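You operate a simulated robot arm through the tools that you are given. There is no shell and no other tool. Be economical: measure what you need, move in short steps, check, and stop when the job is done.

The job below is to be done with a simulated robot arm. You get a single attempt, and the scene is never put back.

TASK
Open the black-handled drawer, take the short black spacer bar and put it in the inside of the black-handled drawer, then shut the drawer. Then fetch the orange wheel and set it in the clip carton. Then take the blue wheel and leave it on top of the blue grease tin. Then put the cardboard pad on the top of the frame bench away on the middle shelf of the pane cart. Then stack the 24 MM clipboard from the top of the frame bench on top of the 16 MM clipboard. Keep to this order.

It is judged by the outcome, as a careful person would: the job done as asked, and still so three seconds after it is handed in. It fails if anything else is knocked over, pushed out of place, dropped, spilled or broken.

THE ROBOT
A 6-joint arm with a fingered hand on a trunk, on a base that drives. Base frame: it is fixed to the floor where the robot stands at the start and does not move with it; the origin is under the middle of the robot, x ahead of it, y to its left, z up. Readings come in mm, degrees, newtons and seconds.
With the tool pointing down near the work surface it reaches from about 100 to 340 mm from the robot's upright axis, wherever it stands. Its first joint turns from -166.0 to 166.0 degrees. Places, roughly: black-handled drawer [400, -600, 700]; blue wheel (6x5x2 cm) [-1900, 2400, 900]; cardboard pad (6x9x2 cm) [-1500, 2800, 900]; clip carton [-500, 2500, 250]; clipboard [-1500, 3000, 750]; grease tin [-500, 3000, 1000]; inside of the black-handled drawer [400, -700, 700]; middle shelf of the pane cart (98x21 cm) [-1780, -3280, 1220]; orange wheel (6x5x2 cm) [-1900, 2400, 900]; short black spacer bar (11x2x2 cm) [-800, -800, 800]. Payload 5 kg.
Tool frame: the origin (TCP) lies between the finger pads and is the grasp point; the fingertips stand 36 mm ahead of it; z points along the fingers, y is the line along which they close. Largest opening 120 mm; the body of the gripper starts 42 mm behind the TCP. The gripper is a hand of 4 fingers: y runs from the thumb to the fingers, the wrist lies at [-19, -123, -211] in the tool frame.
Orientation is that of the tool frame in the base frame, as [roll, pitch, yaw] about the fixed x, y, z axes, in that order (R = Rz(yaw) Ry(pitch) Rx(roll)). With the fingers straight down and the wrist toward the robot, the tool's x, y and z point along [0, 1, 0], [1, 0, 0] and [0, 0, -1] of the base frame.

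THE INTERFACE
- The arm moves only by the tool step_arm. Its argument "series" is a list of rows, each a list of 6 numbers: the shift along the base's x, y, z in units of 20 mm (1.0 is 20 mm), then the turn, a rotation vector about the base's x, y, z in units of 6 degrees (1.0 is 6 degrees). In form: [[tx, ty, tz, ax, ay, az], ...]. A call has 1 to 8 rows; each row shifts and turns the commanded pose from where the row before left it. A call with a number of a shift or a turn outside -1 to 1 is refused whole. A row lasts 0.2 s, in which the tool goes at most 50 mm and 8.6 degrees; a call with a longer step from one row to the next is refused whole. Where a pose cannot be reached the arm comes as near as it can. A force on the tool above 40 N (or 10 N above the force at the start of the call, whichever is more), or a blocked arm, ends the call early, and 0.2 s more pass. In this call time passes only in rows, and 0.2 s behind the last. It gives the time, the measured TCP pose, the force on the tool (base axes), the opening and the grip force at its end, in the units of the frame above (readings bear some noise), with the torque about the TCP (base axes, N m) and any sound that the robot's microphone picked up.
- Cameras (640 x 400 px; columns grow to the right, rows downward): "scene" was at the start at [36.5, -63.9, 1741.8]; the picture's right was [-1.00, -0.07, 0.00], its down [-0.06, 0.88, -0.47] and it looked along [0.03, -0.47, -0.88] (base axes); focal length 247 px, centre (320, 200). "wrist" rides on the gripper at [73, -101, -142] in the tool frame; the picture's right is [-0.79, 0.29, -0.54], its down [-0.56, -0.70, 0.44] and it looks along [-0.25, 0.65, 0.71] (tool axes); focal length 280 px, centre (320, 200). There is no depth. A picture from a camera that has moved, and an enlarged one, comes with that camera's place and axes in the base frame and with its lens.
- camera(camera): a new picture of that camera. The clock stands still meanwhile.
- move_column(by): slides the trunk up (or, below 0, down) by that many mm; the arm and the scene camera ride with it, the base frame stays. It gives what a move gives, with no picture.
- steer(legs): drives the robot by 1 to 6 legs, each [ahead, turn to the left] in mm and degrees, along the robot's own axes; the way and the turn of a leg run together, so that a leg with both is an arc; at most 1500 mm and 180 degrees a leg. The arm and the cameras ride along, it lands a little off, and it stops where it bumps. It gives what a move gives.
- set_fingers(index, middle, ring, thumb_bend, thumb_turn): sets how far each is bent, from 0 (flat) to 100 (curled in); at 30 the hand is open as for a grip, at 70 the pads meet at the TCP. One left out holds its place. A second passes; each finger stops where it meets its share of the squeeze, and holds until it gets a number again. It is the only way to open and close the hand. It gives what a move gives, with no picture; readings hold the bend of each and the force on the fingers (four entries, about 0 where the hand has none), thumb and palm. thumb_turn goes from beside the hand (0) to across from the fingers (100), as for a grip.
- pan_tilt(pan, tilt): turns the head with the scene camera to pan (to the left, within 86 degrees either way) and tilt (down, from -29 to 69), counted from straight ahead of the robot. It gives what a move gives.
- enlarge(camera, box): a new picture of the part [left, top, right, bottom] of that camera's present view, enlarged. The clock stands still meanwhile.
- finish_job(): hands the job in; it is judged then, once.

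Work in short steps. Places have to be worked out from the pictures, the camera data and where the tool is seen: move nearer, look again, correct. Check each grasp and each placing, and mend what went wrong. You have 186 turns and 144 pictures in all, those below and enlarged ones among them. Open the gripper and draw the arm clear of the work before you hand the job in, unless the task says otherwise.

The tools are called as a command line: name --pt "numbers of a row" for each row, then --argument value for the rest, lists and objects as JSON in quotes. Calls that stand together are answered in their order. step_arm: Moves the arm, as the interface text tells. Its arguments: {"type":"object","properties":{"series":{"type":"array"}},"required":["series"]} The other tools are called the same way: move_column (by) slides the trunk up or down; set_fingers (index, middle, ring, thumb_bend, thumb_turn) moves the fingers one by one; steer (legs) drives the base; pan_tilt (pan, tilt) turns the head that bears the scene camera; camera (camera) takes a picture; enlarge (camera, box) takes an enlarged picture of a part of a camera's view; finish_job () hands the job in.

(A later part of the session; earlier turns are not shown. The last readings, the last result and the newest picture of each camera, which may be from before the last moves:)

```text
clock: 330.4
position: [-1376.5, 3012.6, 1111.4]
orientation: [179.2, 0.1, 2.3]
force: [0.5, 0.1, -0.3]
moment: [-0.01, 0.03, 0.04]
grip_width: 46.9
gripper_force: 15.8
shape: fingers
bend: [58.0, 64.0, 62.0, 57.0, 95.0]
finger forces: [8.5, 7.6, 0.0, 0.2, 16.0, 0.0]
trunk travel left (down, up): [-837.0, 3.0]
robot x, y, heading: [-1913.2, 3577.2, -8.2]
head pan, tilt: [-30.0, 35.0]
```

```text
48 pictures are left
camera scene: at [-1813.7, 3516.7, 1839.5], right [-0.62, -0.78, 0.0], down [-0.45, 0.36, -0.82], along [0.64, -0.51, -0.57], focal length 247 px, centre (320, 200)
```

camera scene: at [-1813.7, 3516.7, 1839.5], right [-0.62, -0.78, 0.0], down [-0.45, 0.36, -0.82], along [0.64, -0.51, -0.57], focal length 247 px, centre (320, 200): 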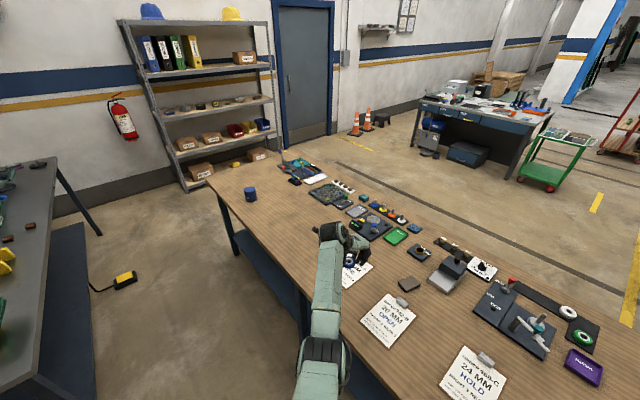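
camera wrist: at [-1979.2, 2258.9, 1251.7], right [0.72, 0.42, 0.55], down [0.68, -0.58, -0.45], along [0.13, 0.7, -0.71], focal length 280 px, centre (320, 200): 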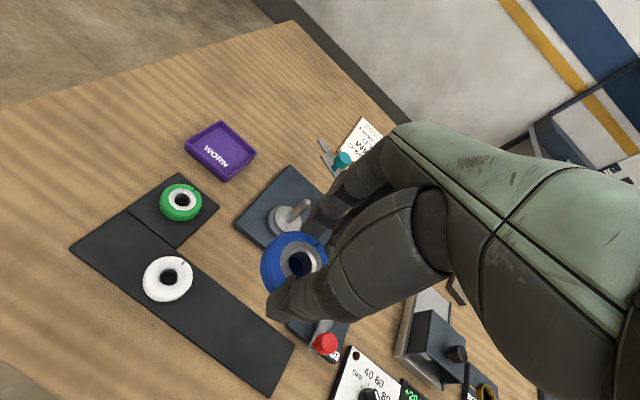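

I correct the heading and advance along the back of the bench toward the tin.

steer --legs '[[0, 8.2], [930, 0]]'

pan_tilt --pan -50 --tilt 45

camera --camera "scene"

camera --camera "wrist"

```text
clock: 335.9
position: [-389.7, 3086.4, 1112.8]
orientation: [179.1, 0.0, 10.0]
force: [-0.5, -0.2, -0.6]
moment: [0.06, 0.0, -0.01]
grip_width: 46.9
gripper_force: 15.9
shape: fingers
bend: [58.0, 64.0, 62.0, 57.0, 95.0]
finger forces: [8.4, 7.7, 0.0, 0.0, 16.0, 0.0]
trunk travel left (down, up): [-837.0, 3.0]
robot x, y, heading: [-999.0, 3569.5, -0.3]
head pan, tilt: [-30.0, 35.0]
```

```text
clock: 336.7
position: [-389.0, 3084.9, 1110.0]
orientation: [179.2, 0.1, 10.1]
force: [-0.9, 0.2, -1.3]
moment: [-0.01, -0.02, -0.02]
grip_width: 46.9
gripper_force: 15.3
shape: fingers
bend: [58.0, 64.0, 62.0, 57.0, 95.0]
finger forces: [8.5, 7.7, 0.1, 0.0, 16.0, 0.0]
trunk travel left (down, up): [-837.0, 3.0]
robot x, y, heading: [-1001.8, 3571.9, -0.6]
head pan, tilt: [-50.0, 45.0]
```

```text
47 pictures are left
camera scene: at [-915.7, 3507.6, 1824.7], right [-0.77, -0.64, 0.0], down [-0.45, 0.54, -0.71], along [0.45, -0.55, -0.71], focal length 247 px, centre (320, 200)
```

scene: 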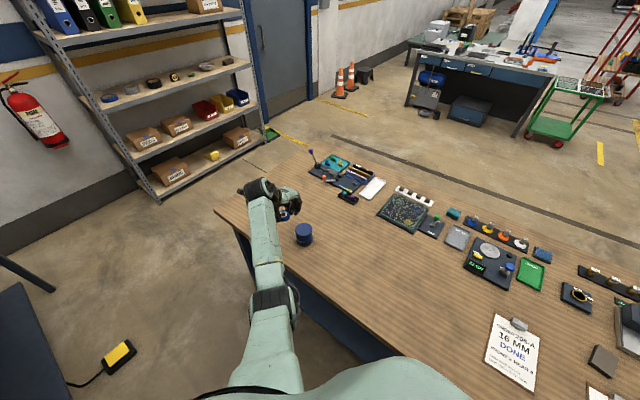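

```text
46 pictures are left
camera wrist: at [-336.3, 3199.9, 1251.7], right [-0.73, -0.41, 0.55], down [-0.67, 0.59, -0.45], along [-0.13, -0.7, -0.7], focal length 280 px, centre (320, 200)
```

wrist: 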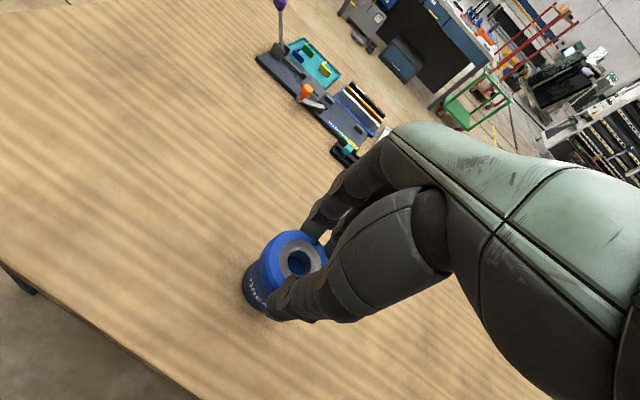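

The tin is partly hidden by the held wheel. I shift the hand aside to see the tin clearly with the wrist camera.

step_arm --pt "0.8 0.5 0 0 0 0" --pt "0.8 0.5 0 0 0 0" --pt "0.8 0.5 0 0 0 0" --pt "0.8 0.5 0 0 0 0"

camera --camera "wrist"

enlarge --camera "scene" --box '[240, 170, 360, 270]'

```text
clock: 337.7
position: [-325.5, 3126.4, 1109.6]
orientation: [179.2, 0.1, 10.0]
force: [0.6, 0.8, -0.1]
moment: [0.0, -0.01, 0.02]
grip_width: 47.0
gripper_force: 16.6
shape: fingers
bend: [58.0, 64.0, 62.0, 57.0, 95.0]
finger forces: [8.5, 7.7, 0.0, 0.1, 16.0, 0.0]
trunk travel left (down, up): [-837.0, 3.0]
robot x, y, heading: [-999.8, 3570.1, -0.5]
head pan, tilt: [-50.0, 45.0]
```

```text
45 pictures are left
camera wrist: at [-271.3, 3240.3, 1249.5], right [-0.73, -0.41, 0.55], down [-0.67, 0.58, -0.45], along [-0.13, -0.7, -0.7], focal length 280 px, centre (320, 200)
```

wrist: 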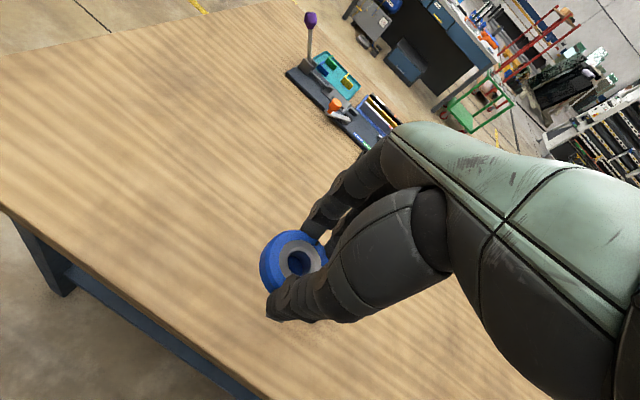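

```text
4.00 times, centred on (300, 220) of scene
camera zoom: at [-914.6, 3508.2, 1824.6], right [-0.77, -0.64, 0.0], down [-0.45, 0.55, -0.71], along [0.45, -0.55, -0.71], focal length 988 px, centre (400, 120)
```

zoom: 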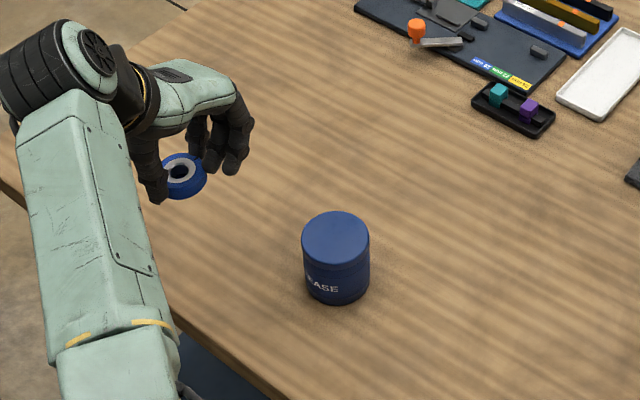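

By relative measurement the tin axis is at TCP ≈ [-430, 3019] with top ≈ 940. I move there and lower gradually.

step_arm --pt "-0.87 -0.9 0 0 0 0" --pt "-0.87 -0.9 0 0 0 0" --pt "-0.87 -0.9 0 0 0 0" --pt "-0.87 -0.9 0 0 0 0" --pt "-0.87 -0.9 0 0 0 0" --pt "-0.87 -0.9 0 0 0 0"

move_column --by -80

enlarge --camera "scene" --box '[250, 160, 370, 260]'

enlarge --camera "wrist" --box '[180, 180, 400, 360]'

```text
clock: 339.1
position: [-430.7, 3015.3, 1110.3]
orientation: [179.3, -0.1, 10.0]
force: [-0.4, -0.9, 0.3]
moment: [-0.02, -0.04, -0.01]
grip_width: 46.7
gripper_force: 16.0
shape: fingers
bend: [58.0, 64.0, 62.0, 57.0, 95.0]
finger forces: [8.6, 7.8, 0.1, 0.1, 15.9, 0.1]
trunk travel left (down, up): [-837.0, 3.0]
robot x, y, heading: [-1002.5, 3570.6, -0.3]
head pan, tilt: [-50.0, 45.0]
```

```text
clock: 340.3
position: [-430.5, 3016.4, 1030.4]
orientation: [179.2, 0.0, 10.1]
force: [0.4, 1.0, -0.4]
moment: [0.02, 0.0, -0.01]
grip_width: 46.8
gripper_force: 16.4
shape: fingers
bend: [58.0, 64.0, 62.0, 57.0, 95.0]
finger forces: [8.5, 7.7, 0.0, 0.0, 15.9, 0.1]
trunk travel left (down, up): [-757.0, 83.0]
robot x, y, heading: [-999.2, 3569.7, -0.4]
head pan, tilt: [-50.0, 45.0]
```

```text
4.00 times, centred on (310, 210) of scene
camera zoom: at [-916.2, 3507.4, 1744.7], right [-0.77, -0.64, 0.0], down [-0.45, 0.55, -0.71], along [0.45, -0.55, -0.71], focal length 988 px, centre (360, 160)
```

zoom: 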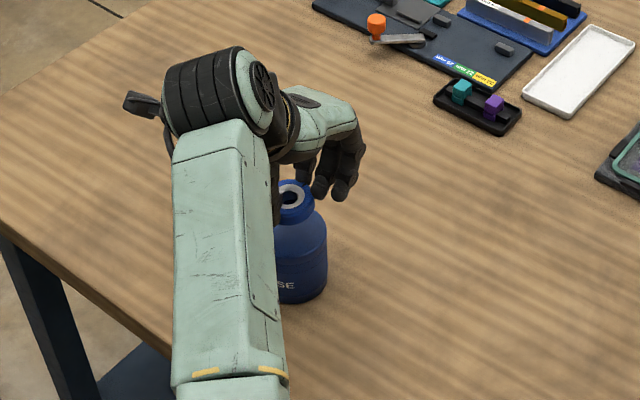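

```text
2.22 times, centred on (290, 270) of wrist
camera zoom: at [-377.1, 3130.3, 1171.6], right [-0.73, -0.41, 0.55], down [-0.67, 0.59, -0.45], along [-0.13, -0.7, -0.71], focal length 623 px, centre (387, 44)
```

zoom: 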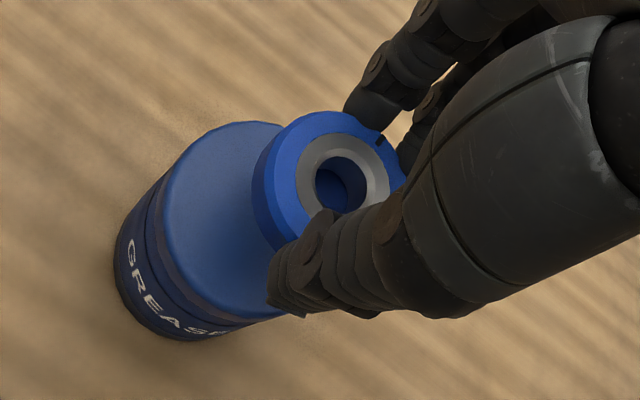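

The wrist view puts the tin axis at ≈ [-415, 3021] and the wheel at ≈ [-425, 3016]. I correct by (+10, +5) and lower until contact.

step_arm --pt "0.5 0.25 0 0 0 0" --pt "0 0 -0.5 0 0 0" --pt "0 0 -0.4 0 0 0" --pt "0 0 -0.3 0 0 0"

enlarge --camera "wrist" --box '[180, 180, 400, 360]'

```text
clock: 341.3
position: [-420.4, 3021.5, 1006.2]
orientation: [179.2, 0.1, 10.0]
force: [0.3, 0.4, 0.0]
moment: [0.0, 0.02, -0.02]
grip_width: 46.7
gripper_force: 16.4
shape: fingers
bend: [58.0, 64.0, 62.0, 57.0, 95.0]
finger forces: [8.5, 7.8, 0.1, 0.0, 15.9, 0.0]
trunk travel left (down, up): [-757.0, 83.0]
robot x, y, heading: [-999.3, 3568.2, -0.2]
head pan, tilt: [-50.0, 45.0]
```

```text
2.22 times, centred on (290, 270) of wrist
camera zoom: at [-367.6, 3134.7, 1147.0], right [-0.73, -0.41, 0.55], down [-0.67, 0.59, -0.45], along [-0.13, -0.7, -0.7], focal length 623 px, centre (387, 44)
```

zoom: 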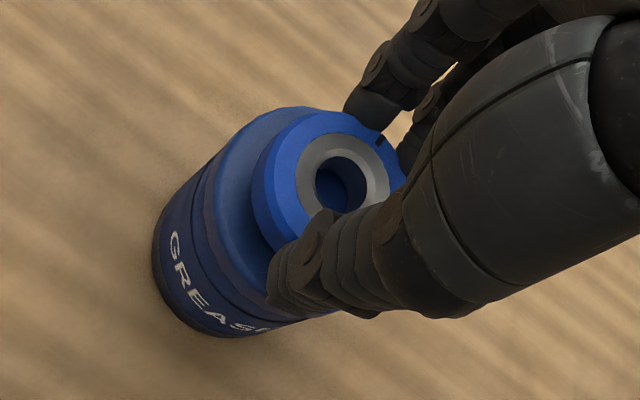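

Converging well; I continue down in small steps.

step_arm --pt "0 0 -0.25 0 0 0" --pt "0 0 -0.25 0 0 0" --pt "0 0 -0.25 0 0 0"

step_arm --pt "0 0 -0.2 0 0 0" --pt "0 0 -0.2 0 0 0"

enlarge --camera "wrist" --box '[180, 180, 400, 360]'

```text
clock: 342.1
position: [-421.6, 3020.7, 992.5]
orientation: [179.2, 0.1, 10.1]
force: [0.0, -1.0, -0.7]
moment: [0.0, 0.0, -0.03]
grip_width: 46.9
gripper_force: 16.4
shape: fingers
bend: [58.0, 64.0, 62.0, 57.0, 95.0]
finger forces: [8.4, 7.9, 0.0, 0.0, 15.9, 0.0]
trunk travel left (down, up): [-757.0, 83.0]
robot x, y, heading: [-998.1, 3571.5, -0.2]
head pan, tilt: [-50.0, 45.0]
```

```text
clock: 342.7
position: [-421.5, 3021.1, 989.0]
orientation: [178.9, -0.2, 10.1]
force: [0.3, -2.3, 15.4]
moment: [0.3, -0.08, 0.01]
grip_width: 46.5
gripper_force: 17.3
shape: fingers
bend: [58.0, 64.0, 62.0, 57.0, 96.0]
finger forces: [10.1, 8.4, 0.0, 0.1, 16.9, 0.0]
trunk travel left (down, up): [-757.0, 83.0]
robot x, y, heading: [-1003.0, 3570.8, -0.7]
head pan, tilt: [-50.0, 45.0]
```

```text
2.22 times, centred on (290, 270) of wrist
camera zoom: at [-368.5, 3135.8, 1128.2], right [-0.73, -0.41, 0.55], down [-0.67, 0.58, -0.46], along [-0.13, -0.7, -0.7], focal length 623 px, centre (387, 44)
```

zoom: 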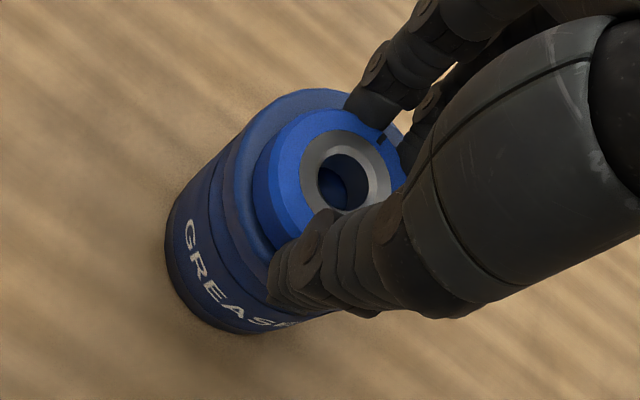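

Contact with the tin top. I ease 2 mm, open the fingers a little, then rise vertically.

step_arm --pt "0 0 0.15 0 0 0"

set_fingers --index 51 --middle 51 --ring 51 --thumb_bend 49

move_column --by 83

step_arm --pt "0 1 0.5 0 0 0" --pt "0 1 0.5 0 0 0" --pt "0 1 0 0 0 0"

enlarge --camera "scene" --box '[240, 170, 360, 270]'

camera --camera "wrist"

```text
clock: 343.1
position: [-421.3, 3021.7, 987.2]
orientation: [179.2, 0.0, 10.1]
force: [1.7, -1.7, 11.9]
moment: [0.14, -0.1, -0.01]
grip_width: 46.6
gripper_force: 17.7
shape: fingers
bend: [58.0, 64.0, 62.0, 57.0, 95.0]
finger forces: [10.7, 7.9, 0.1, 0.0, 16.1, 0.0]
trunk travel left (down, up): [-757.0, 83.0]
robot x, y, heading: [-998.8, 3572.6, -0.5]
head pan, tilt: [-50.0, 45.0]
```

```text
clock: 344.1
position: [-420.4, 3021.1, 985.6]
orientation: [179.3, 0.1, 10.1]
force: [0.0, 0.5, 0.5]
moment: [0.02, -0.02, 0.02]
grip_width: 63.9
gripper_force: 0.0
shape: fingers
bend: [51.0, 51.0, 51.0, 49.0, 97.0]
finger forces: [0.0, 0.0, 0.0, 0.0, 0.0, 0.0]
trunk travel left (down, up): [-757.0, 83.0]
robot x, y, heading: [-1000.0, 3572.6, -0.6]
head pan, tilt: [-50.0, 45.0]
```

```text
clock: 345.3
position: [-421.2, 3021.3, 1069.5]
orientation: [179.1, 0.2, 10.1]
force: [1.3, -0.4, -0.4]
moment: [-0.01, 0.02, -0.02]
grip_width: 63.8
gripper_force: 0.1
shape: fingers
bend: [51.0, 51.0, 51.0, 49.0, 97.0]
finger forces: [0.0, 0.0, 0.0, 0.1, 0.0, 0.0]
trunk travel left (down, up): [-840.0, 0.0]
robot x, y, heading: [-1001.3, 3571.4, -0.3]
head pan, tilt: [-50.0, 45.0]
```

```text
clock: 346.1
position: [-421.4, 3079.3, 1091.1]
orientation: [179.1, 0.0, 10.1]
force: [0.0, 0.5, 1.3]
moment: [-0.02, 0.01, 0.02]
grip_width: 64.1
gripper_force: 0.0
shape: fingers
bend: [51.0, 51.0, 51.0, 49.0, 97.0]
finger forces: [0.0, 0.1, 0.1, 0.0, 0.1, 0.1]
trunk travel left (down, up): [-840.0, 0.0]
robot x, y, heading: [-995.5, 3570.8, -0.8]
head pan, tilt: [-50.0, 45.0]
```

```text
4.00 times, centred on (300, 220) of scene
camera zoom: at [-915.9, 3508.2, 1827.7], right [-0.77, -0.64, 0.0], down [-0.45, 0.55, -0.71], along [0.45, -0.55, -0.71], focal length 988 px, centre (400, 120)
```

zoom: 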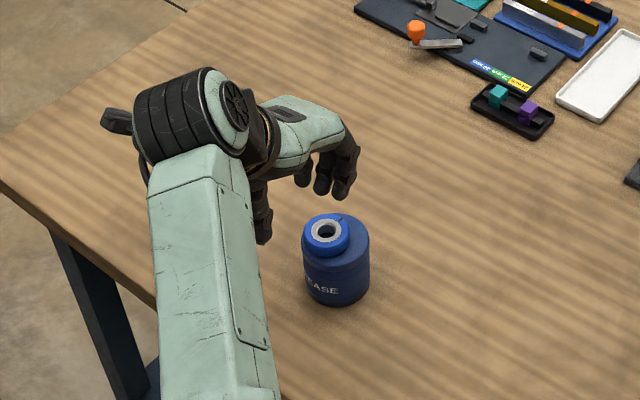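

```text
38 pictures are left
camera wrist: at [-367.9, 3195.9, 1231.1], right [-0.73, -0.41, 0.55], down [-0.67, 0.59, -0.45], along [-0.13, -0.7, -0.7], focal length 280 px, centre (320, 200)
```

wrist: 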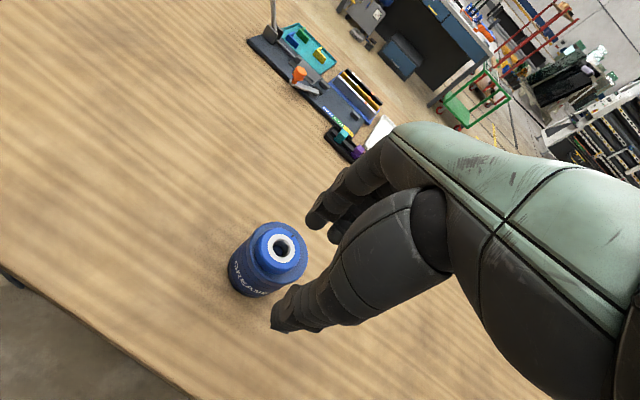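

The blue wheel rests on the tin. Next the pad at ≈ [-1511, 2754], long axis roughly along y; I drive back along the rear side to [-1810, 3490].

steer --legs '[[0, 6.4], [-814, 0], [0, -5.8]]'

step_arm --pt "-1 -0.9 0 0 0 -0.45" --pt "-1 -0.9 0 0 0 -0.45" --pt "-1 -0.9 0 0 0 -0.45" --pt "-1 -0.9 0 0 0 -0.45" --pt "-1 -0.9 0 0 0 -0.45" --pt "-1 -0.9 0 0 0 -0.45" --pt "-1 -0.9 0 0 0 -0.45" --pt "-1 -0.9 0 0 0 -0.45"

camera --camera "wrist"

```text
clock: 351.6
position: [-1247.8, 2999.9, 1089.6]
orientation: [179.1, 0.1, 10.2]
force: [0.1, 1.0, -0.2]
moment: [0.0, 0.02, 0.02]
grip_width: 64.1
gripper_force: 0.1
shape: fingers
bend: [51.0, 51.0, 51.0, 49.0, 97.0]
finger forces: [0.0, 0.1, 0.0, 0.0, 0.1, 0.1]
trunk travel left (down, up): [-840.0, 0.0]
robot x, y, heading: [-1828.9, 3487.1, -0.2]
head pan, tilt: [-50.0, 45.0]
```

```text
clock: 353.4
position: [-1408.2, 2851.2, 1090.2]
orientation: [179.3, 0.0, -11.5]
force: [-0.1, 0.3, 0.4]
moment: [0.03, -0.01, 0.0]
grip_width: 64.1
gripper_force: 0.1
shape: fingers
bend: [51.0, 51.0, 51.0, 49.0, 97.0]
finger forces: [0.0, 0.1, 0.1, 0.0, 0.0, 0.0]
trunk travel left (down, up): [-840.0, 0.0]
robot x, y, heading: [-1823.2, 3486.2, -0.3]
head pan, tilt: [-50.0, 45.0]
```

```text
37 pictures are left
camera wrist: at [-1316.8, 2939.1, 1230.5], right [-0.83, -0.12, 0.55], down [-0.41, 0.79, -0.45], along [-0.38, -0.6, -0.71], focal length 280 px, centre (320, 200)
```

wrist: 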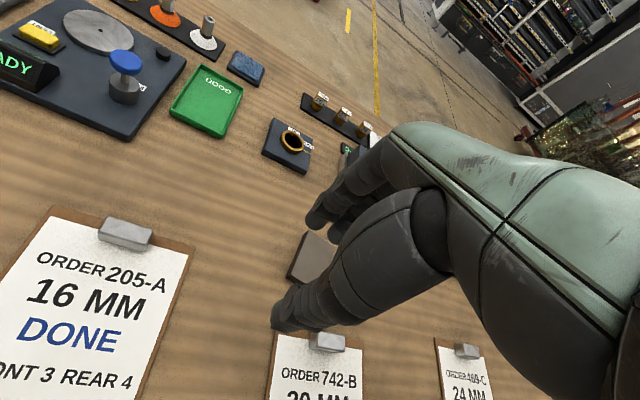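

The pad is visible between the fingers' projections. I move over it.

step_arm --pt "-0.9 -0.9 0 0 0 0" --pt "-0.9 -0.9 0 0 0 0" --pt "-0.9 -0.9 0 0 0 0" --pt "-0.9 -0.9 0 0 0 0" --pt "-0.9 -0.9 0 0 0 0"

set_fingers --index 32 --middle 32 --ring 32 --thumb_bend 32

move_column --by -110

camera --camera "wrist"

```text
clock: 354.6
position: [-1499.0, 2763.6, 1089.7]
orientation: [179.3, 0.0, -11.4]
force: [-1.1, 0.1, -0.4]
moment: [0.0, 0.0, 0.01]
grip_width: 64.1
gripper_force: 0.0
shape: fingers
bend: [51.0, 51.0, 51.0, 49.0, 97.0]
finger forces: [0.1, 0.0, 0.0, 0.1, 0.0, 0.1]
trunk travel left (down, up): [-840.0, 0.0]
robot x, y, heading: [-1827.7, 3489.7, -0.5]
head pan, tilt: [-50.0, 45.0]
```

```text
clock: 355.6
position: [-1498.2, 2764.7, 1090.1]
orientation: [179.2, 0.0, -11.4]
force: [-0.1, -0.5, -0.8]
moment: [0.0, 0.01, 0.02]
grip_width: 117.2
gripper_force: 0.1
shape: fingers
bend: [32.0, 32.0, 32.0, 32.0, 97.0]
finger forces: [0.0, 0.0, 0.1, 0.1, 0.0, 0.0]
trunk travel left (down, up): [-840.0, 0.0]
robot x, y, heading: [-1825.4, 3483.5, -0.5]
head pan, tilt: [-50.0, 45.0]
```

```text
clock: 357.0
position: [-1497.3, 2764.7, 980.3]
orientation: [179.0, 0.0, -11.4]
force: [0.1, 0.1, 0.1]
moment: [-0.02, 0.0, -0.01]
grip_width: 117.4
gripper_force: 0.0
shape: fingers
bend: [32.0, 32.0, 32.0, 32.0, 97.0]
finger forces: [0.0, 0.0, 0.0, 0.0, 0.0, 0.0]
trunk travel left (down, up): [-730.0, 110.0]
robot x, y, heading: [-1830.2, 3487.4, -0.4]
head pan, tilt: [-50.0, 45.0]
```

```text
36 pictures are left
camera wrist: at [-1406.6, 2850.8, 1120.9], right [-0.83, -0.12, 0.55], down [-0.41, 0.79, -0.45], along [-0.38, -0.6, -0.7], focal length 280 px, centre (320, 200)
```

wrist: 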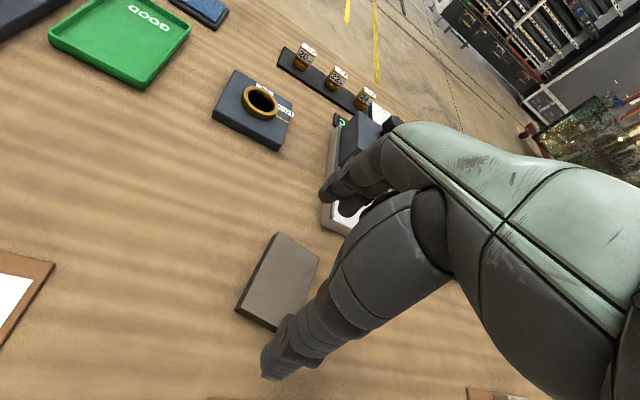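

Pad centre ≈ [-1512, 2752], yaw fits. I centre over it and lower.

step_arm --pt "-0.7 -0.6 0 0 0 0" --pt "0 0 -1 0 0 0" --pt "0 0 -1 0 0 0" --pt "0 0 -0.8 0 0 0" --pt "0 0 -0.5 0 0 0"

camera --camera "wrist"

```text
clock: 358.2
position: [-1509.8, 2753.1, 912.6]
orientation: [179.1, 0.1, -11.4]
force: [0.3, 0.1, 0.0]
moment: [0.0, 0.03, -0.01]
grip_width: 117.4
gripper_force: 0.1
shape: fingers
bend: [32.0, 32.0, 32.0, 32.0, 97.0]
finger forces: [0.0, 0.0, 0.0, 0.1, 0.0, 0.0]
trunk travel left (down, up): [-730.0, 110.0]
robot x, y, heading: [-1828.4, 3489.4, -0.4]
head pan, tilt: [-50.0, 45.0]
```

```text
35 pictures are left
camera wrist: at [-1418.9, 2839.1, 1053.9], right [-0.83, -0.12, 0.55], down [-0.41, 0.79, -0.45], along [-0.38, -0.6, -0.7], focal length 280 px, centre (320, 200)
```

wrist: 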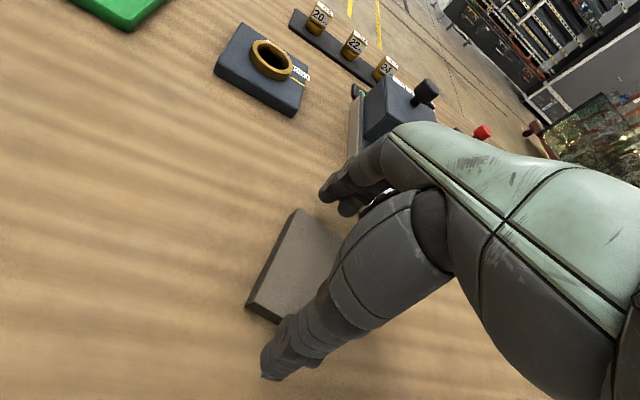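

I close on the pad.

set_fingers --index 62 --middle 62 --ring 62 --thumb_bend 62

camera --camera "wrist"

```text
clock: 359.2
position: [-1510.4, 2752.4, 917.2]
orientation: [178.9, -0.2, -11.4]
force: [2.3, -6.4, 20.3]
moment: [-0.18, 0.05, 0.09]
grip_width: 30.3
gripper_force: 12.4
shape: fingers
bend: [62.0, 57.0, 62.0, 62.0, 97.0]
finger forces: [0.7, 12.9, 0.0, 0.0, 11.6, 0.0]
trunk travel left (down, up): [-730.0, 110.0]
robot x, y, heading: [-1827.1, 3484.7, -0.3]
head pan, tilt: [-50.0, 45.0]
```

```text
34 pictures are left
camera wrist: at [-1419.6, 2839.6, 1057.9], right [-0.83, -0.12, 0.55], down [-0.41, 0.79, -0.46], along [-0.38, -0.6, -0.7], focal length 280 px, centre (320, 200)
```

wrist: 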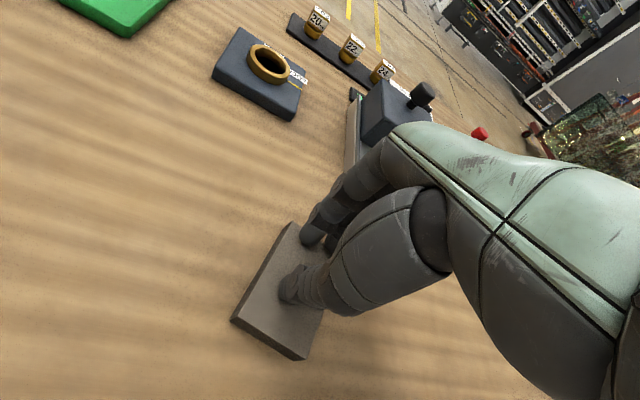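

The fingers slid over the top; too high. I open, lower ~25 mm more, and close again.

step_arm --pt "0 0 0.4 0 0 0"

set_fingers --index 31 --middle 31 --ring 31 --thumb_bend 31

step_arm --pt "0 0 -0.6 0 0 0" --pt "0 0 -0.6 0 0 0" --pt "0 0 -0.4 0 0 0"

camera --camera "wrist"

```text
clock: 359.6
position: [-1511.5, 2755.2, 918.3]
orientation: [179.5, 0.3, -11.5]
force: [0.1, -1.2, 3.7]
moment: [0.02, -0.07, -0.01]
grip_width: 28.1
gripper_force: 3.9
shape: fingers
bend: [63.0, 59.0, 62.0, 62.0, 97.0]
finger forces: [1.0, 2.9, 0.0, 0.0, 2.9, 0.1]
trunk travel left (down, up): [-730.0, 110.0]
robot x, y, heading: [-1826.5, 3485.1, -0.4]
head pan, tilt: [-50.0, 45.0]
```

```text
clock: 360.6
position: [-1511.4, 2752.2, 921.3]
orientation: [179.4, 0.1, -11.4]
force: [0.3, -0.1, 0.7]
moment: [0.0, -0.01, 0.01]
grip_width: 120.4
gripper_force: 0.0
shape: fingers
bend: [31.0, 31.0, 31.0, 31.0, 97.0]
finger forces: [0.0, 0.0, 0.1, 0.0, 0.0, 0.0]
trunk travel left (down, up): [-730.0, 110.0]
robot x, y, heading: [-1827.5, 3484.3, -0.5]
head pan, tilt: [-50.0, 45.0]
```

```text
clock: 361.4
position: [-1511.0, 2752.1, 894.8]
orientation: [178.8, -0.2, -11.4]
force: [-0.3, 1.6, 15.1]
moment: [-0.69, 0.28, -0.14]
grip_width: 120.2
gripper_force: 7.7
shape: fingers
bend: [31.0, 30.0, 31.0, 31.0, 97.0]
finger forces: [0.0, 12.8, 0.1, 0.1, 2.3, 0.1]
trunk travel left (down, up): [-730.0, 110.0]
robot x, y, heading: [-1830.5, 3484.8, -0.4]
head pan, tilt: [-50.0, 45.0]
```

```text
33 pictures are left
camera wrist: at [-1421.0, 2839.5, 1035.3], right [-0.83, -0.11, 0.55], down [-0.41, 0.79, -0.46], along [-0.38, -0.61, -0.7], focal length 280 px, centre (320, 200)
```

wrist: 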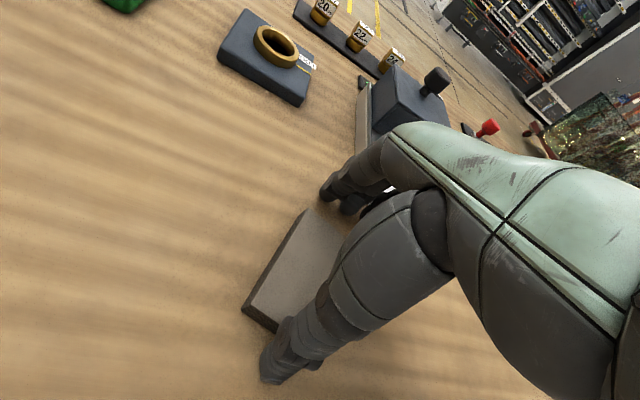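

The fingertips just touch the bench on both sides of the pad. I rise 3 mm and close.

step_arm --pt "0 0 0.25 0 0 0"

set_fingers --index 62 --middle 62 --ring 62 --thumb_bend 62

camera --camera "wrist"

```text
clock: 361.8
position: [-1513.0, 2752.3, 895.1]
orientation: [179.3, -0.1, -11.3]
force: [0.6, 0.4, 7.3]
moment: [-0.38, 0.15, -0.03]
grip_width: 119.9
gripper_force: 3.4
shape: fingers
bend: [31.0, 30.0, 31.0, 31.0, 98.0]
finger forces: [0.0, 6.0, 0.0, 0.1, 0.3, 0.0]
trunk travel left (down, up): [-730.0, 110.0]
robot x, y, heading: [-1825.4, 3488.1, -0.4]
head pan, tilt: [-50.0, 45.0]
```

```text
clock: 362.8
position: [-1512.1, 2751.4, 900.2]
orientation: [178.9, -0.1, -11.4]
force: [0.6, -6.6, 21.0]
moment: [-1.01, 0.3, 0.17]
grip_width: 82.3
gripper_force: 24.1
shape: fingers
bend: [38.0, 39.0, 62.0, 52.0, 97.0]
finger forces: [12.5, 17.6, 0.0, 0.0, 18.1, 0.0]
trunk travel left (down, up): [-730.0, 110.0]
robot x, y, heading: [-1825.7, 3485.6, -0.3]
head pan, tilt: [-50.0, 45.0]
```

```text
32 pictures are left
camera wrist: at [-1421.2, 2838.9, 1040.0], right [-0.83, -0.12, 0.55], down [-0.41, 0.79, -0.46], along [-0.38, -0.6, -0.7], focal length 280 px, centre (320, 200)
```

wrist: 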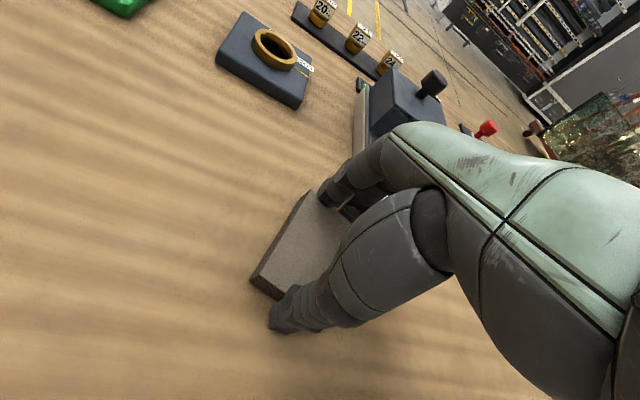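

Index, middle and thumb hold the pad's ends. I lift to test.

step_arm --pt "0 0 0.5 0 0 0" --pt "0 0 0.8 0 0 0" --pt "0 0 1 0 0 0"

camera --camera "wrist"

```text
clock: 363.6
position: [-1512.3, 2752.3, 938.6]
orientation: [179.4, 0.0, -11.4]
force: [-0.5, 0.8, -0.1]
moment: [-0.05, 0.0, 0.02]
grip_width: 82.5
gripper_force: 16.4
shape: fingers
bend: [38.0, 42.0, 62.0, 52.0, 97.0]
finger forces: [10.4, 5.9, 0.0, 0.0, 16.3, 0.1]
trunk travel left (down, up): [-730.0, 110.0]
robot x, y, heading: [-1830.4, 3483.6, -0.4]
head pan, tilt: [-50.0, 45.0]
```

```text
31 pictures are left
camera wrist: at [-1421.1, 2837.6, 1080.5], right [-0.83, -0.12, 0.55], down [-0.41, 0.79, -0.45], along [-0.38, -0.6, -0.71], focal length 280 px, centre (320, 200)
```

wrist: 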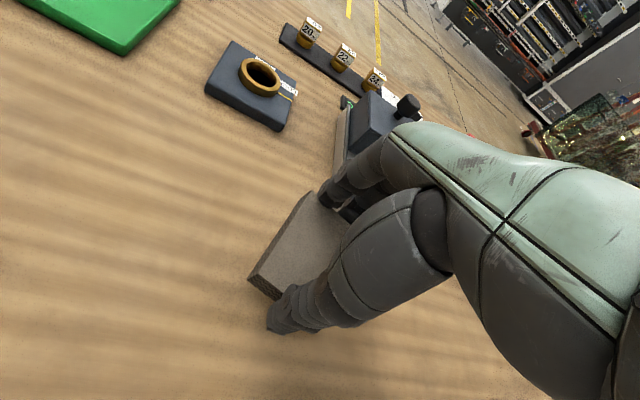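

The pad is held. I raise it and drive out round the bench's left end toward the pane cart, stopping midway to look.

step_arm --pt "0 0 0.8 0 0 0" --pt "0 0.5 0.8 0 0 0" --pt "0 0.5 0.5 0 0 0"

move_column --by 110

steer --legs '[[-920, 0], [0, -89.5], [1500, 0], [1500, 0]]'

pan_tilt --pan 10 --tilt 20

camera --camera "scene"

```text
clock: 364.4
position: [-1512.3, 2772.2, 982.8]
orientation: [179.2, 0.1, -11.5]
force: [0.1, 0.5, 0.3]
moment: [0.02, -0.01, 0.01]
grip_width: 81.9
gripper_force: 16.5
shape: fingers
bend: [38.0, 42.0, 62.0, 52.0, 97.0]
finger forces: [10.4, 6.0, 0.0, 0.0, 16.2, 0.1]
trunk travel left (down, up): [-730.0, 110.0]
robot x, y, heading: [-1826.5, 3484.0, -0.4]
head pan, tilt: [-50.0, 45.0]
```

```text
clock: 365.8
position: [-1510.6, 2771.7, 1094.0]
orientation: [179.2, 0.0, -11.4]
force: [0.0, 0.1, 0.4]
moment: [0.01, -0.03, 0.02]
grip_width: 82.3
gripper_force: 16.0
shape: fingers
bend: [38.0, 42.0, 62.0, 52.0, 97.0]
finger forces: [10.4, 6.0, 0.0, 0.0, 16.4, 0.0]
trunk travel left (down, up): [-840.0, 0.0]
robot x, y, heading: [-1827.9, 3487.5, -0.3]
head pan, tilt: [-50.0, 45.0]
```

```text
clock: 388.7
position: [-3500.6, 172.5, 1094.0]
orientation: [179.2, 0.0, -101.4]
force: [-0.5, -0.2, -0.4]
moment: [0.04, -0.04, 0.0]
grip_width: 82.2
gripper_force: 15.7
shape: fingers
bend: [38.0, 42.0, 62.0, 52.0, 97.0]
finger forces: [10.4, 5.6, 0.0, 0.1, 16.0, 0.1]
trunk travel left (down, up): [-840.0, 0.0]
robot x, y, heading: [-2783.4, 485.8, -90.3]
head pan, tilt: [-50.0, 45.0]
```

```text
clock: 390.0
position: [-3500.4, 171.8, 1093.8]
orientation: [179.1, 0.0, -101.3]
force: [0.4, 0.4, 0.2]
moment: [0.03, 0.0, -0.01]
grip_width: 82.1
gripper_force: 16.2
shape: fingers
bend: [38.0, 42.0, 62.0, 52.0, 97.0]
finger forces: [10.4, 5.6, 0.0, 0.1, 16.0, 0.1]
trunk travel left (down, up): [-840.0, 0.0]
robot x, y, heading: [-2785.2, 488.3, -90.6]
head pan, tilt: [10.0, 20.0]
```

```text
30 pictures are left
camera scene: at [-2769.0, 366.7, 1866.3], right [-0.99, -0.17, 0.0], down [-0.06, 0.34, -0.94], along [0.16, -0.93, -0.34], focal length 247 px, centre (320, 200)
```

scene: 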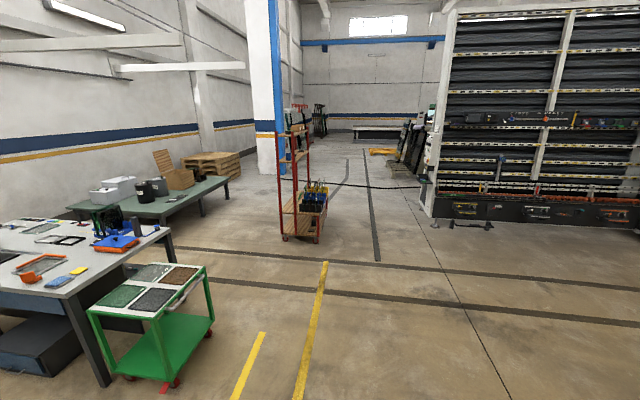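

enlarge --camera "scene" --box '[260, 95, 360, 250]'

```text
2.58 times, centred on (310, 172) of scene
camera zoom: at [-2769.0, 366.7, 1866.3], right [-0.99, -0.17, 0.0], down [-0.06, 0.34, -0.94], along [0.16, -0.93, -0.34], focal length 638 px, centre (346, 271)
```

zoom: 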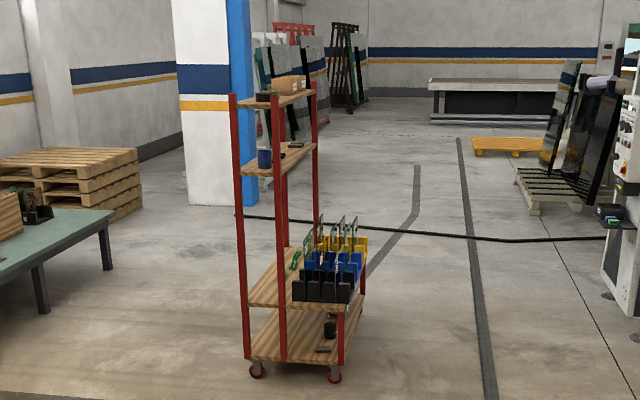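

The pane cart's upper rack (narrow, long along y) has the middle shelf; its open +x side is the place to approach from. I draw the hand in to a forward pose first for safe driving.

step_arm --pt "1 -0.6 0 0 0 0" --pt "1 -0.6 0 0 0 0" --pt "1 -0.6 0 0 0 0" --pt "1 -0.6 0 0 0 0" --pt "1 -0.6 0 0 0 0" --pt "1 -0.6 0 0 0 0" --pt "1 -0.6 0 0 0 0" --pt "1 -0.6 0 0 0 0"

step_arm --pt "1 -0.7 0 0 0 0" --pt "1 -0.7 0 0 0 0" --pt "1 -0.7 0 0 0 0" --pt "1 -0.7 0 0 0 0" --pt "1 -0.7 0 0 0 0" --pt "1 -0.7 0 0 0 0" --pt "1 -0.7 0 0 0 0" --pt "1 -0.7 0 0 0 0"

steer --legs '[[1500, 0], [690, 0], [0, 71], [1500, 0]]'

pan_tilt --pan -60 --tilt 20

camera --camera "scene"

```text
clock: 391.8
position: [-3341.3, 73.5, 1095.4]
orientation: [179.2, -0.1, -101.5]
force: [0.3, 0.0, 0.2]
moment: [-0.03, -0.01, -0.01]
grip_width: 82.2
gripper_force: 15.3
shape: fingers
bend: [38.0, 42.0, 62.0, 52.0, 97.0]
finger forces: [10.3, 5.5, 0.0, 0.0, 16.0, 0.1]
trunk travel left (down, up): [-840.0, 0.0]
robot x, y, heading: [-2786.6, 489.2, -90.3]
head pan, tilt: [10.0, 20.0]
```

```text
clock: 393.6
position: [-3179.1, -35.5, 1094.9]
orientation: [179.2, 0.2, -101.5]
force: [0.8, 0.7, -0.1]
moment: [0.02, 0.01, -0.04]
grip_width: 82.1
gripper_force: 15.9
shape: fingers
bend: [38.0, 42.0, 62.0, 52.0, 97.0]
finger forces: [10.3, 5.6, 0.0, 0.0, 16.0, 0.0]
trunk travel left (down, up): [-840.0, 0.0]
robot x, y, heading: [-2785.3, 488.5, -90.7]
head pan, tilt: [10.0, 20.0]
```

```text
clock: 414.5
position: [-1153.9, -2828.4, 1094.3]
orientation: [179.2, 0.0, -34.6]
force: [-0.9, 0.2, -0.2]
moment: [-0.03, 0.01, -0.01]
grip_width: 82.1
gripper_force: 16.0
shape: fingers
bend: [38.0, 42.0, 62.0, 52.0, 97.0]
finger forces: [10.4, 5.5, 0.1, 0.0, 15.9, 0.0]
trunk travel left (down, up): [-840.0, 0.0]
robot x, y, heading: [-1479.7, -2266.0, -23.5]
head pan, tilt: [10.0, 20.0]
```

```text
clock: 415.9
position: [-1152.4, -2828.4, 1094.3]
orientation: [179.2, 0.0, -34.6]
force: [0.4, -0.4, -0.1]
moment: [-0.03, 0.01, -0.01]
grip_width: 82.2
gripper_force: 16.4
shape: fingers
bend: [38.0, 42.0, 62.0, 52.0, 97.0]
finger forces: [10.4, 5.4, 0.0, 0.0, 15.9, 0.0]
trunk travel left (down, up): [-840.0, 0.0]
robot x, y, heading: [-1483.2, -2259.4, -23.6]
head pan, tilt: [-60.0, 20.0]
```

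```text
28 pictures are left
camera scene: at [-1438.8, -2365.5, 1866.4], right [-0.99, -0.11, 0.0], down [-0.04, 0.34, -0.94], along [0.11, -0.93, -0.34], focal length 247 px, centre (320, 200)
```

scene: 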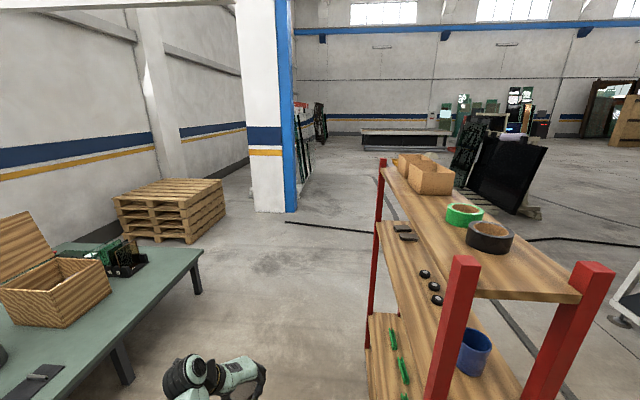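

The middle shelf is free between y ≈ −3300 and −3520 (x ≈ −1745). I drive to [-1085, -3010] heading −90°, keeping the hand clear of the cart posts.

steer --legs '[[440, 0], [0, -66.4], [570, 0]]'

pan_tilt --pan -60 --tilt 40

camera --camera "scene"

```text
clock: 424.3
position: [-1462.4, -3521.0, 1095.3]
orientation: [179.2, 0.1, -100.6]
force: [0.5, -0.2, -0.7]
moment: [-0.01, 0.04, -0.06]
grip_width: 82.2
gripper_force: 15.8
shape: fingers
bend: [38.0, 42.0, 62.0, 52.0, 97.0]
finger forces: [10.5, 5.5, 0.0, 0.0, 15.8, 0.0]
trunk travel left (down, up): [-840.0, 0.0]
robot x, y, heading: [-1072.8, -2992.5, -89.7]
head pan, tilt: [-60.0, 20.0]
```

```text
clock: 425.1
position: [-1462.8, -3520.5, 1095.1]
orientation: [179.2, 0.0, -100.6]
force: [1.1, -0.1, 0.0]
moment: [-0.02, 0.01, 0.02]
grip_width: 82.2
gripper_force: 16.0
shape: fingers
bend: [38.0, 42.0, 62.0, 52.0, 97.0]
finger forces: [10.5, 5.4, 0.0, 0.0, 15.8, 0.0]
trunk travel left (down, up): [-840.0, 0.0]
robot x, y, heading: [-1079.7, -2993.7, -89.5]
head pan, tilt: [-60.0, 40.0]
```

```text
27 pictures are left
camera scene: at [-1147.3, -3066.1, 1835.0], right [-0.51, 0.86, 0.0], down [0.55, 0.33, -0.77], along [-0.66, -0.39, -0.64], focal length 247 px, centre (320, 200)
```

scene: 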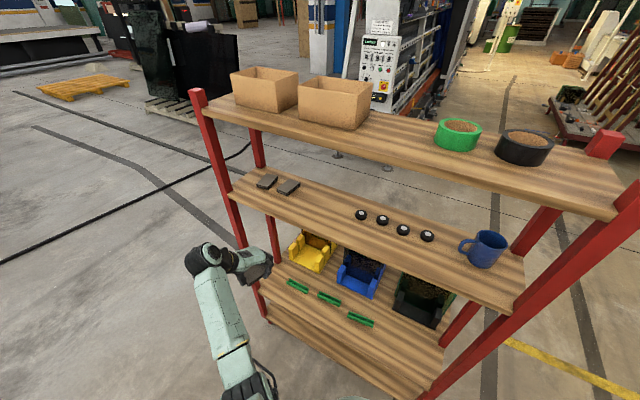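

The free zone on the middle shelf (z 1222) is around y −3420. I tilt the hand ~36° toward the shelf and raise it outside the rack.

step_arm --pt "0 0 0.9 0 1 0.3" --pt "0 0 0.9 0 1 0.3" --pt "0 0 0.9 0 1 0.3" --pt "0 0 0.9 0 1 0.3" --pt "0 0 0.9 0 1 0.3" --pt "0 0 0.9 0 1 0.3"

step_arm --pt "0 0.7 1 0 0 0" --pt "0 0.7 1 0 0 0" --pt "0 0.7 1 0 0 0" --pt "0 0.7 1 0 0 0" --pt "0 0.7 1 0 0 0" --pt "0 0.7 1 0 0 0" --pt "0 0.7 0.4 0 0 0"

```text
clock: 426.5
position: [-1460.3, -3520.6, 1201.8]
orientation: [143.3, -2.9, -88.6]
force: [0.4, -0.7, 0.2]
moment: [0.0, 0.0, -0.04]
grip_width: 82.1
gripper_force: 15.8
shape: fingers
bend: [38.0, 42.0, 62.0, 52.0, 97.0]
finger forces: [10.4, 5.3, 0.0, 0.0, 16.0, 0.0]
trunk travel left (down, up): [-840.0, 0.0]
robot x, y, heading: [-1074.0, -2994.0, -89.5]
head pan, tilt: [-60.0, 40.0]
```

```text
clock: 428.1
position: [-1459.2, -3422.4, 1331.8]
orientation: [143.4, -2.9, -88.5]
force: [-0.8, -1.1, 0.0]
moment: [0.0, -0.03, 0.0]
grip_width: 82.0
gripper_force: 15.3
shape: fingers
bend: [38.0, 42.0, 62.0, 52.0, 97.0]
finger forces: [10.4, 5.3, 0.0, 0.1, 15.8, 0.1]
trunk travel left (down, up): [-840.0, 0.0]
robot x, y, heading: [-1075.7, -2993.0, -89.7]
head pan, tilt: [-60.0, 40.0]
```

Reached. I move into the rack toward −x, then check.

step_arm --pt "-1 0 0 0 0 0" --pt "-1 0 0 0 0 0" --pt "-1 0 0 0 0 0" --pt "-1 0 0 0 0 0" --pt "-1 0 0 0 0 0" --pt "-1 0 0 0 0 0" --pt "-1 0 0 0 0 0" --pt "-1 0 0 0 0 0"

camera --camera "scene"

camera --camera "wrist"

```text
clock: 429.9
position: [-1623.2, -3421.5, 1330.9]
orientation: [143.5, -3.0, -88.5]
force: [0.0, -0.2, -1.0]
moment: [0.03, -0.02, 0.03]
grip_width: 82.2
gripper_force: 15.9
shape: fingers
bend: [38.0, 42.0, 62.0, 52.0, 97.0]
finger forces: [10.4, 5.4, 0.0, 0.0, 15.8, 0.0]
trunk travel left (down, up): [-840.0, 0.0]
robot x, y, heading: [-1074.0, -2994.2, -89.6]
head pan, tilt: [-60.0, 40.0]
```

```text
26 pictures are left
camera scene: at [-1148.4, -3065.6, 1834.9], right [-0.51, 0.86, 0.0], down [0.55, 0.33, -0.77], along [-0.66, -0.39, -0.64], focal length 247 px, centre (320, 200)
```

scene: 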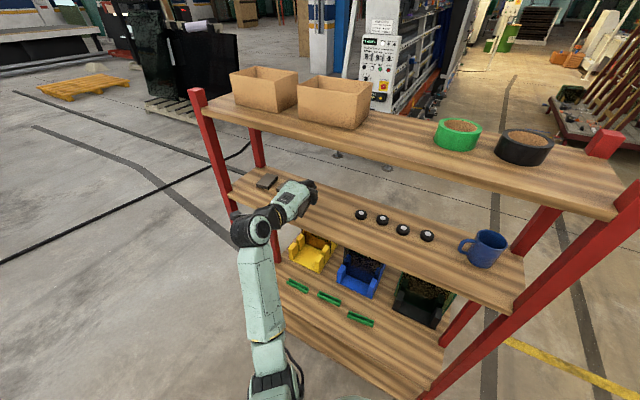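

```text
25 pictures are left
camera wrist: at [-1455.9, -3487.8, 1387.6], right [0.07, 0.82, 0.57], down [0.29, 0.53, -0.8], along [-0.96, 0.22, -0.2], focal length 280 px, centre (320, 200)
```

wrist: 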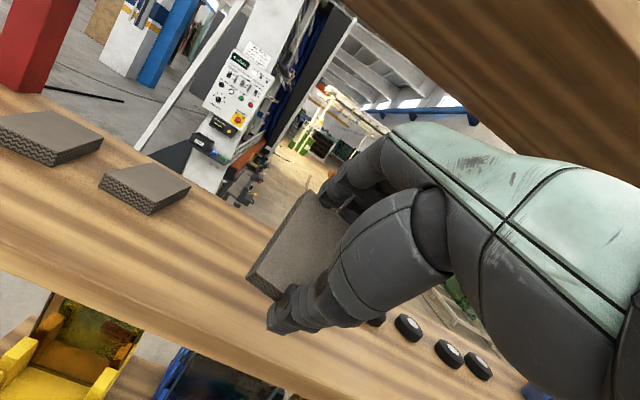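

The shelf already holds similar pads; the spot is free. I move in 105 mm more and lower until contact.

step_arm --pt "-1 0 0 0 0 0" --pt "-1 0 0 0 0 0" --pt "-1 0 0 0 0 0" --pt "-1 0 0 0 0 0" --pt "-1 0 0 0 0 0" --pt "0 0 -0.5 0 0 0" --pt "0 0 -0.4 0 0 0"

step_arm --pt "0 0 -0.3 0 0 0" --pt "0 0 -0.3 0 0 0" --pt "0 0 -0.3 0 0 0"

camera --camera "wrist"

```text
clock: 431.5
position: [-1723.8, -3421.7, 1314.7]
orientation: [143.4, -2.9, -88.6]
force: [-0.2, -0.2, -0.2]
moment: [0.04, -0.02, -0.02]
grip_width: 81.9
gripper_force: 16.3
shape: fingers
bend: [38.0, 42.0, 62.0, 52.0, 97.0]
finger forces: [10.4, 5.4, 0.0, 0.1, 15.8, 0.1]
trunk travel left (down, up): [-840.0, 0.0]
robot x, y, heading: [-1073.9, -2992.8, -89.6]
head pan, tilt: [-60.0, 40.0]
```

```text
clock: 432.3
position: [-1722.7, -3422.4, 1295.4]
orientation: [143.3, -2.9, -88.4]
force: [0.6, 0.1, -0.9]
moment: [0.03, 0.0, 0.0]
grip_width: 82.1
gripper_force: 15.8
shape: fingers
bend: [38.0, 42.0, 62.0, 52.0, 97.0]
finger forces: [10.4, 5.4, 0.1, 0.0, 15.7, 0.0]
trunk travel left (down, up): [-840.0, 0.0]
robot x, y, heading: [-1073.9, -2993.0, -89.5]
head pan, tilt: [-60.0, 40.0]
```

```text
24 pictures are left
camera wrist: at [-1555.6, -3488.7, 1353.0], right [0.07, 0.82, 0.57], down [0.28, 0.53, -0.8], along [-0.96, 0.22, -0.2], focal length 280 px, centre (320, 200)
```

wrist: 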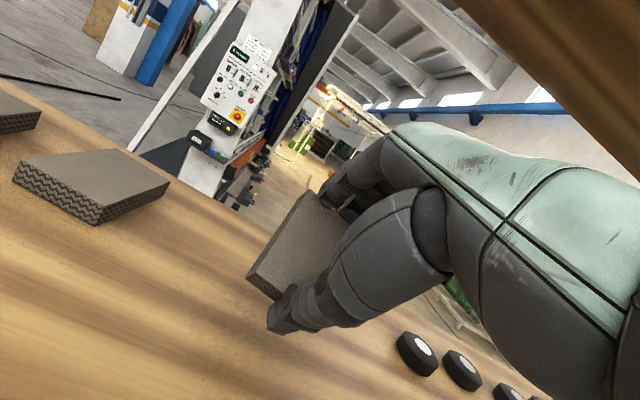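

No contact yet. I try to reduce the tilt by 12° here so the pad lies flatter, then lower.

step_arm --pt "0 0 0 0 -0.7 0" --pt "0 0 0 0 -0.7 0" --pt "0 0 0 0 -0.7 0"

step_arm --pt "0 0 -0.3 0 0 0" --pt "0 0 -0.3 0 0 0" --pt "0 0 -0.3 0 0 0"

```text
clock: 433.1
position: [-1723.4, -3422.9, 1294.8]
orientation: [156.1, -3.2, -89.2]
force: [-1.1, 0.0, -0.3]
moment: [-0.01, -0.03, -0.02]
grip_width: 81.9
gripper_force: 15.5
shape: fingers
bend: [38.0, 42.0, 62.0, 52.0, 97.0]
finger forces: [10.4, 5.3, 0.0, 0.0, 15.8, 0.1]
trunk travel left (down, up): [-840.0, 0.0]
robot x, y, heading: [-1078.3, -2994.1, -89.6]
head pan, tilt: [-60.0, 40.0]
```

```text
clock: 433.9
position: [-1722.6, -3423.4, 1278.3]
orientation: [156.0, -3.3, -89.2]
force: [-0.4, 0.0, 0.9]
moment: [-0.05, 0.0, 0.01]
grip_width: 82.1
gripper_force: 15.6
shape: fingers
bend: [38.0, 42.0, 62.0, 52.0, 97.0]
finger forces: [10.4, 5.4, 0.0, 0.1, 15.7, 0.0]
trunk travel left (down, up): [-840.0, 0.0]
robot x, y, heading: [-1075.5, -2995.2, -89.6]
head pan, tilt: [-60.0, 40.0]
```

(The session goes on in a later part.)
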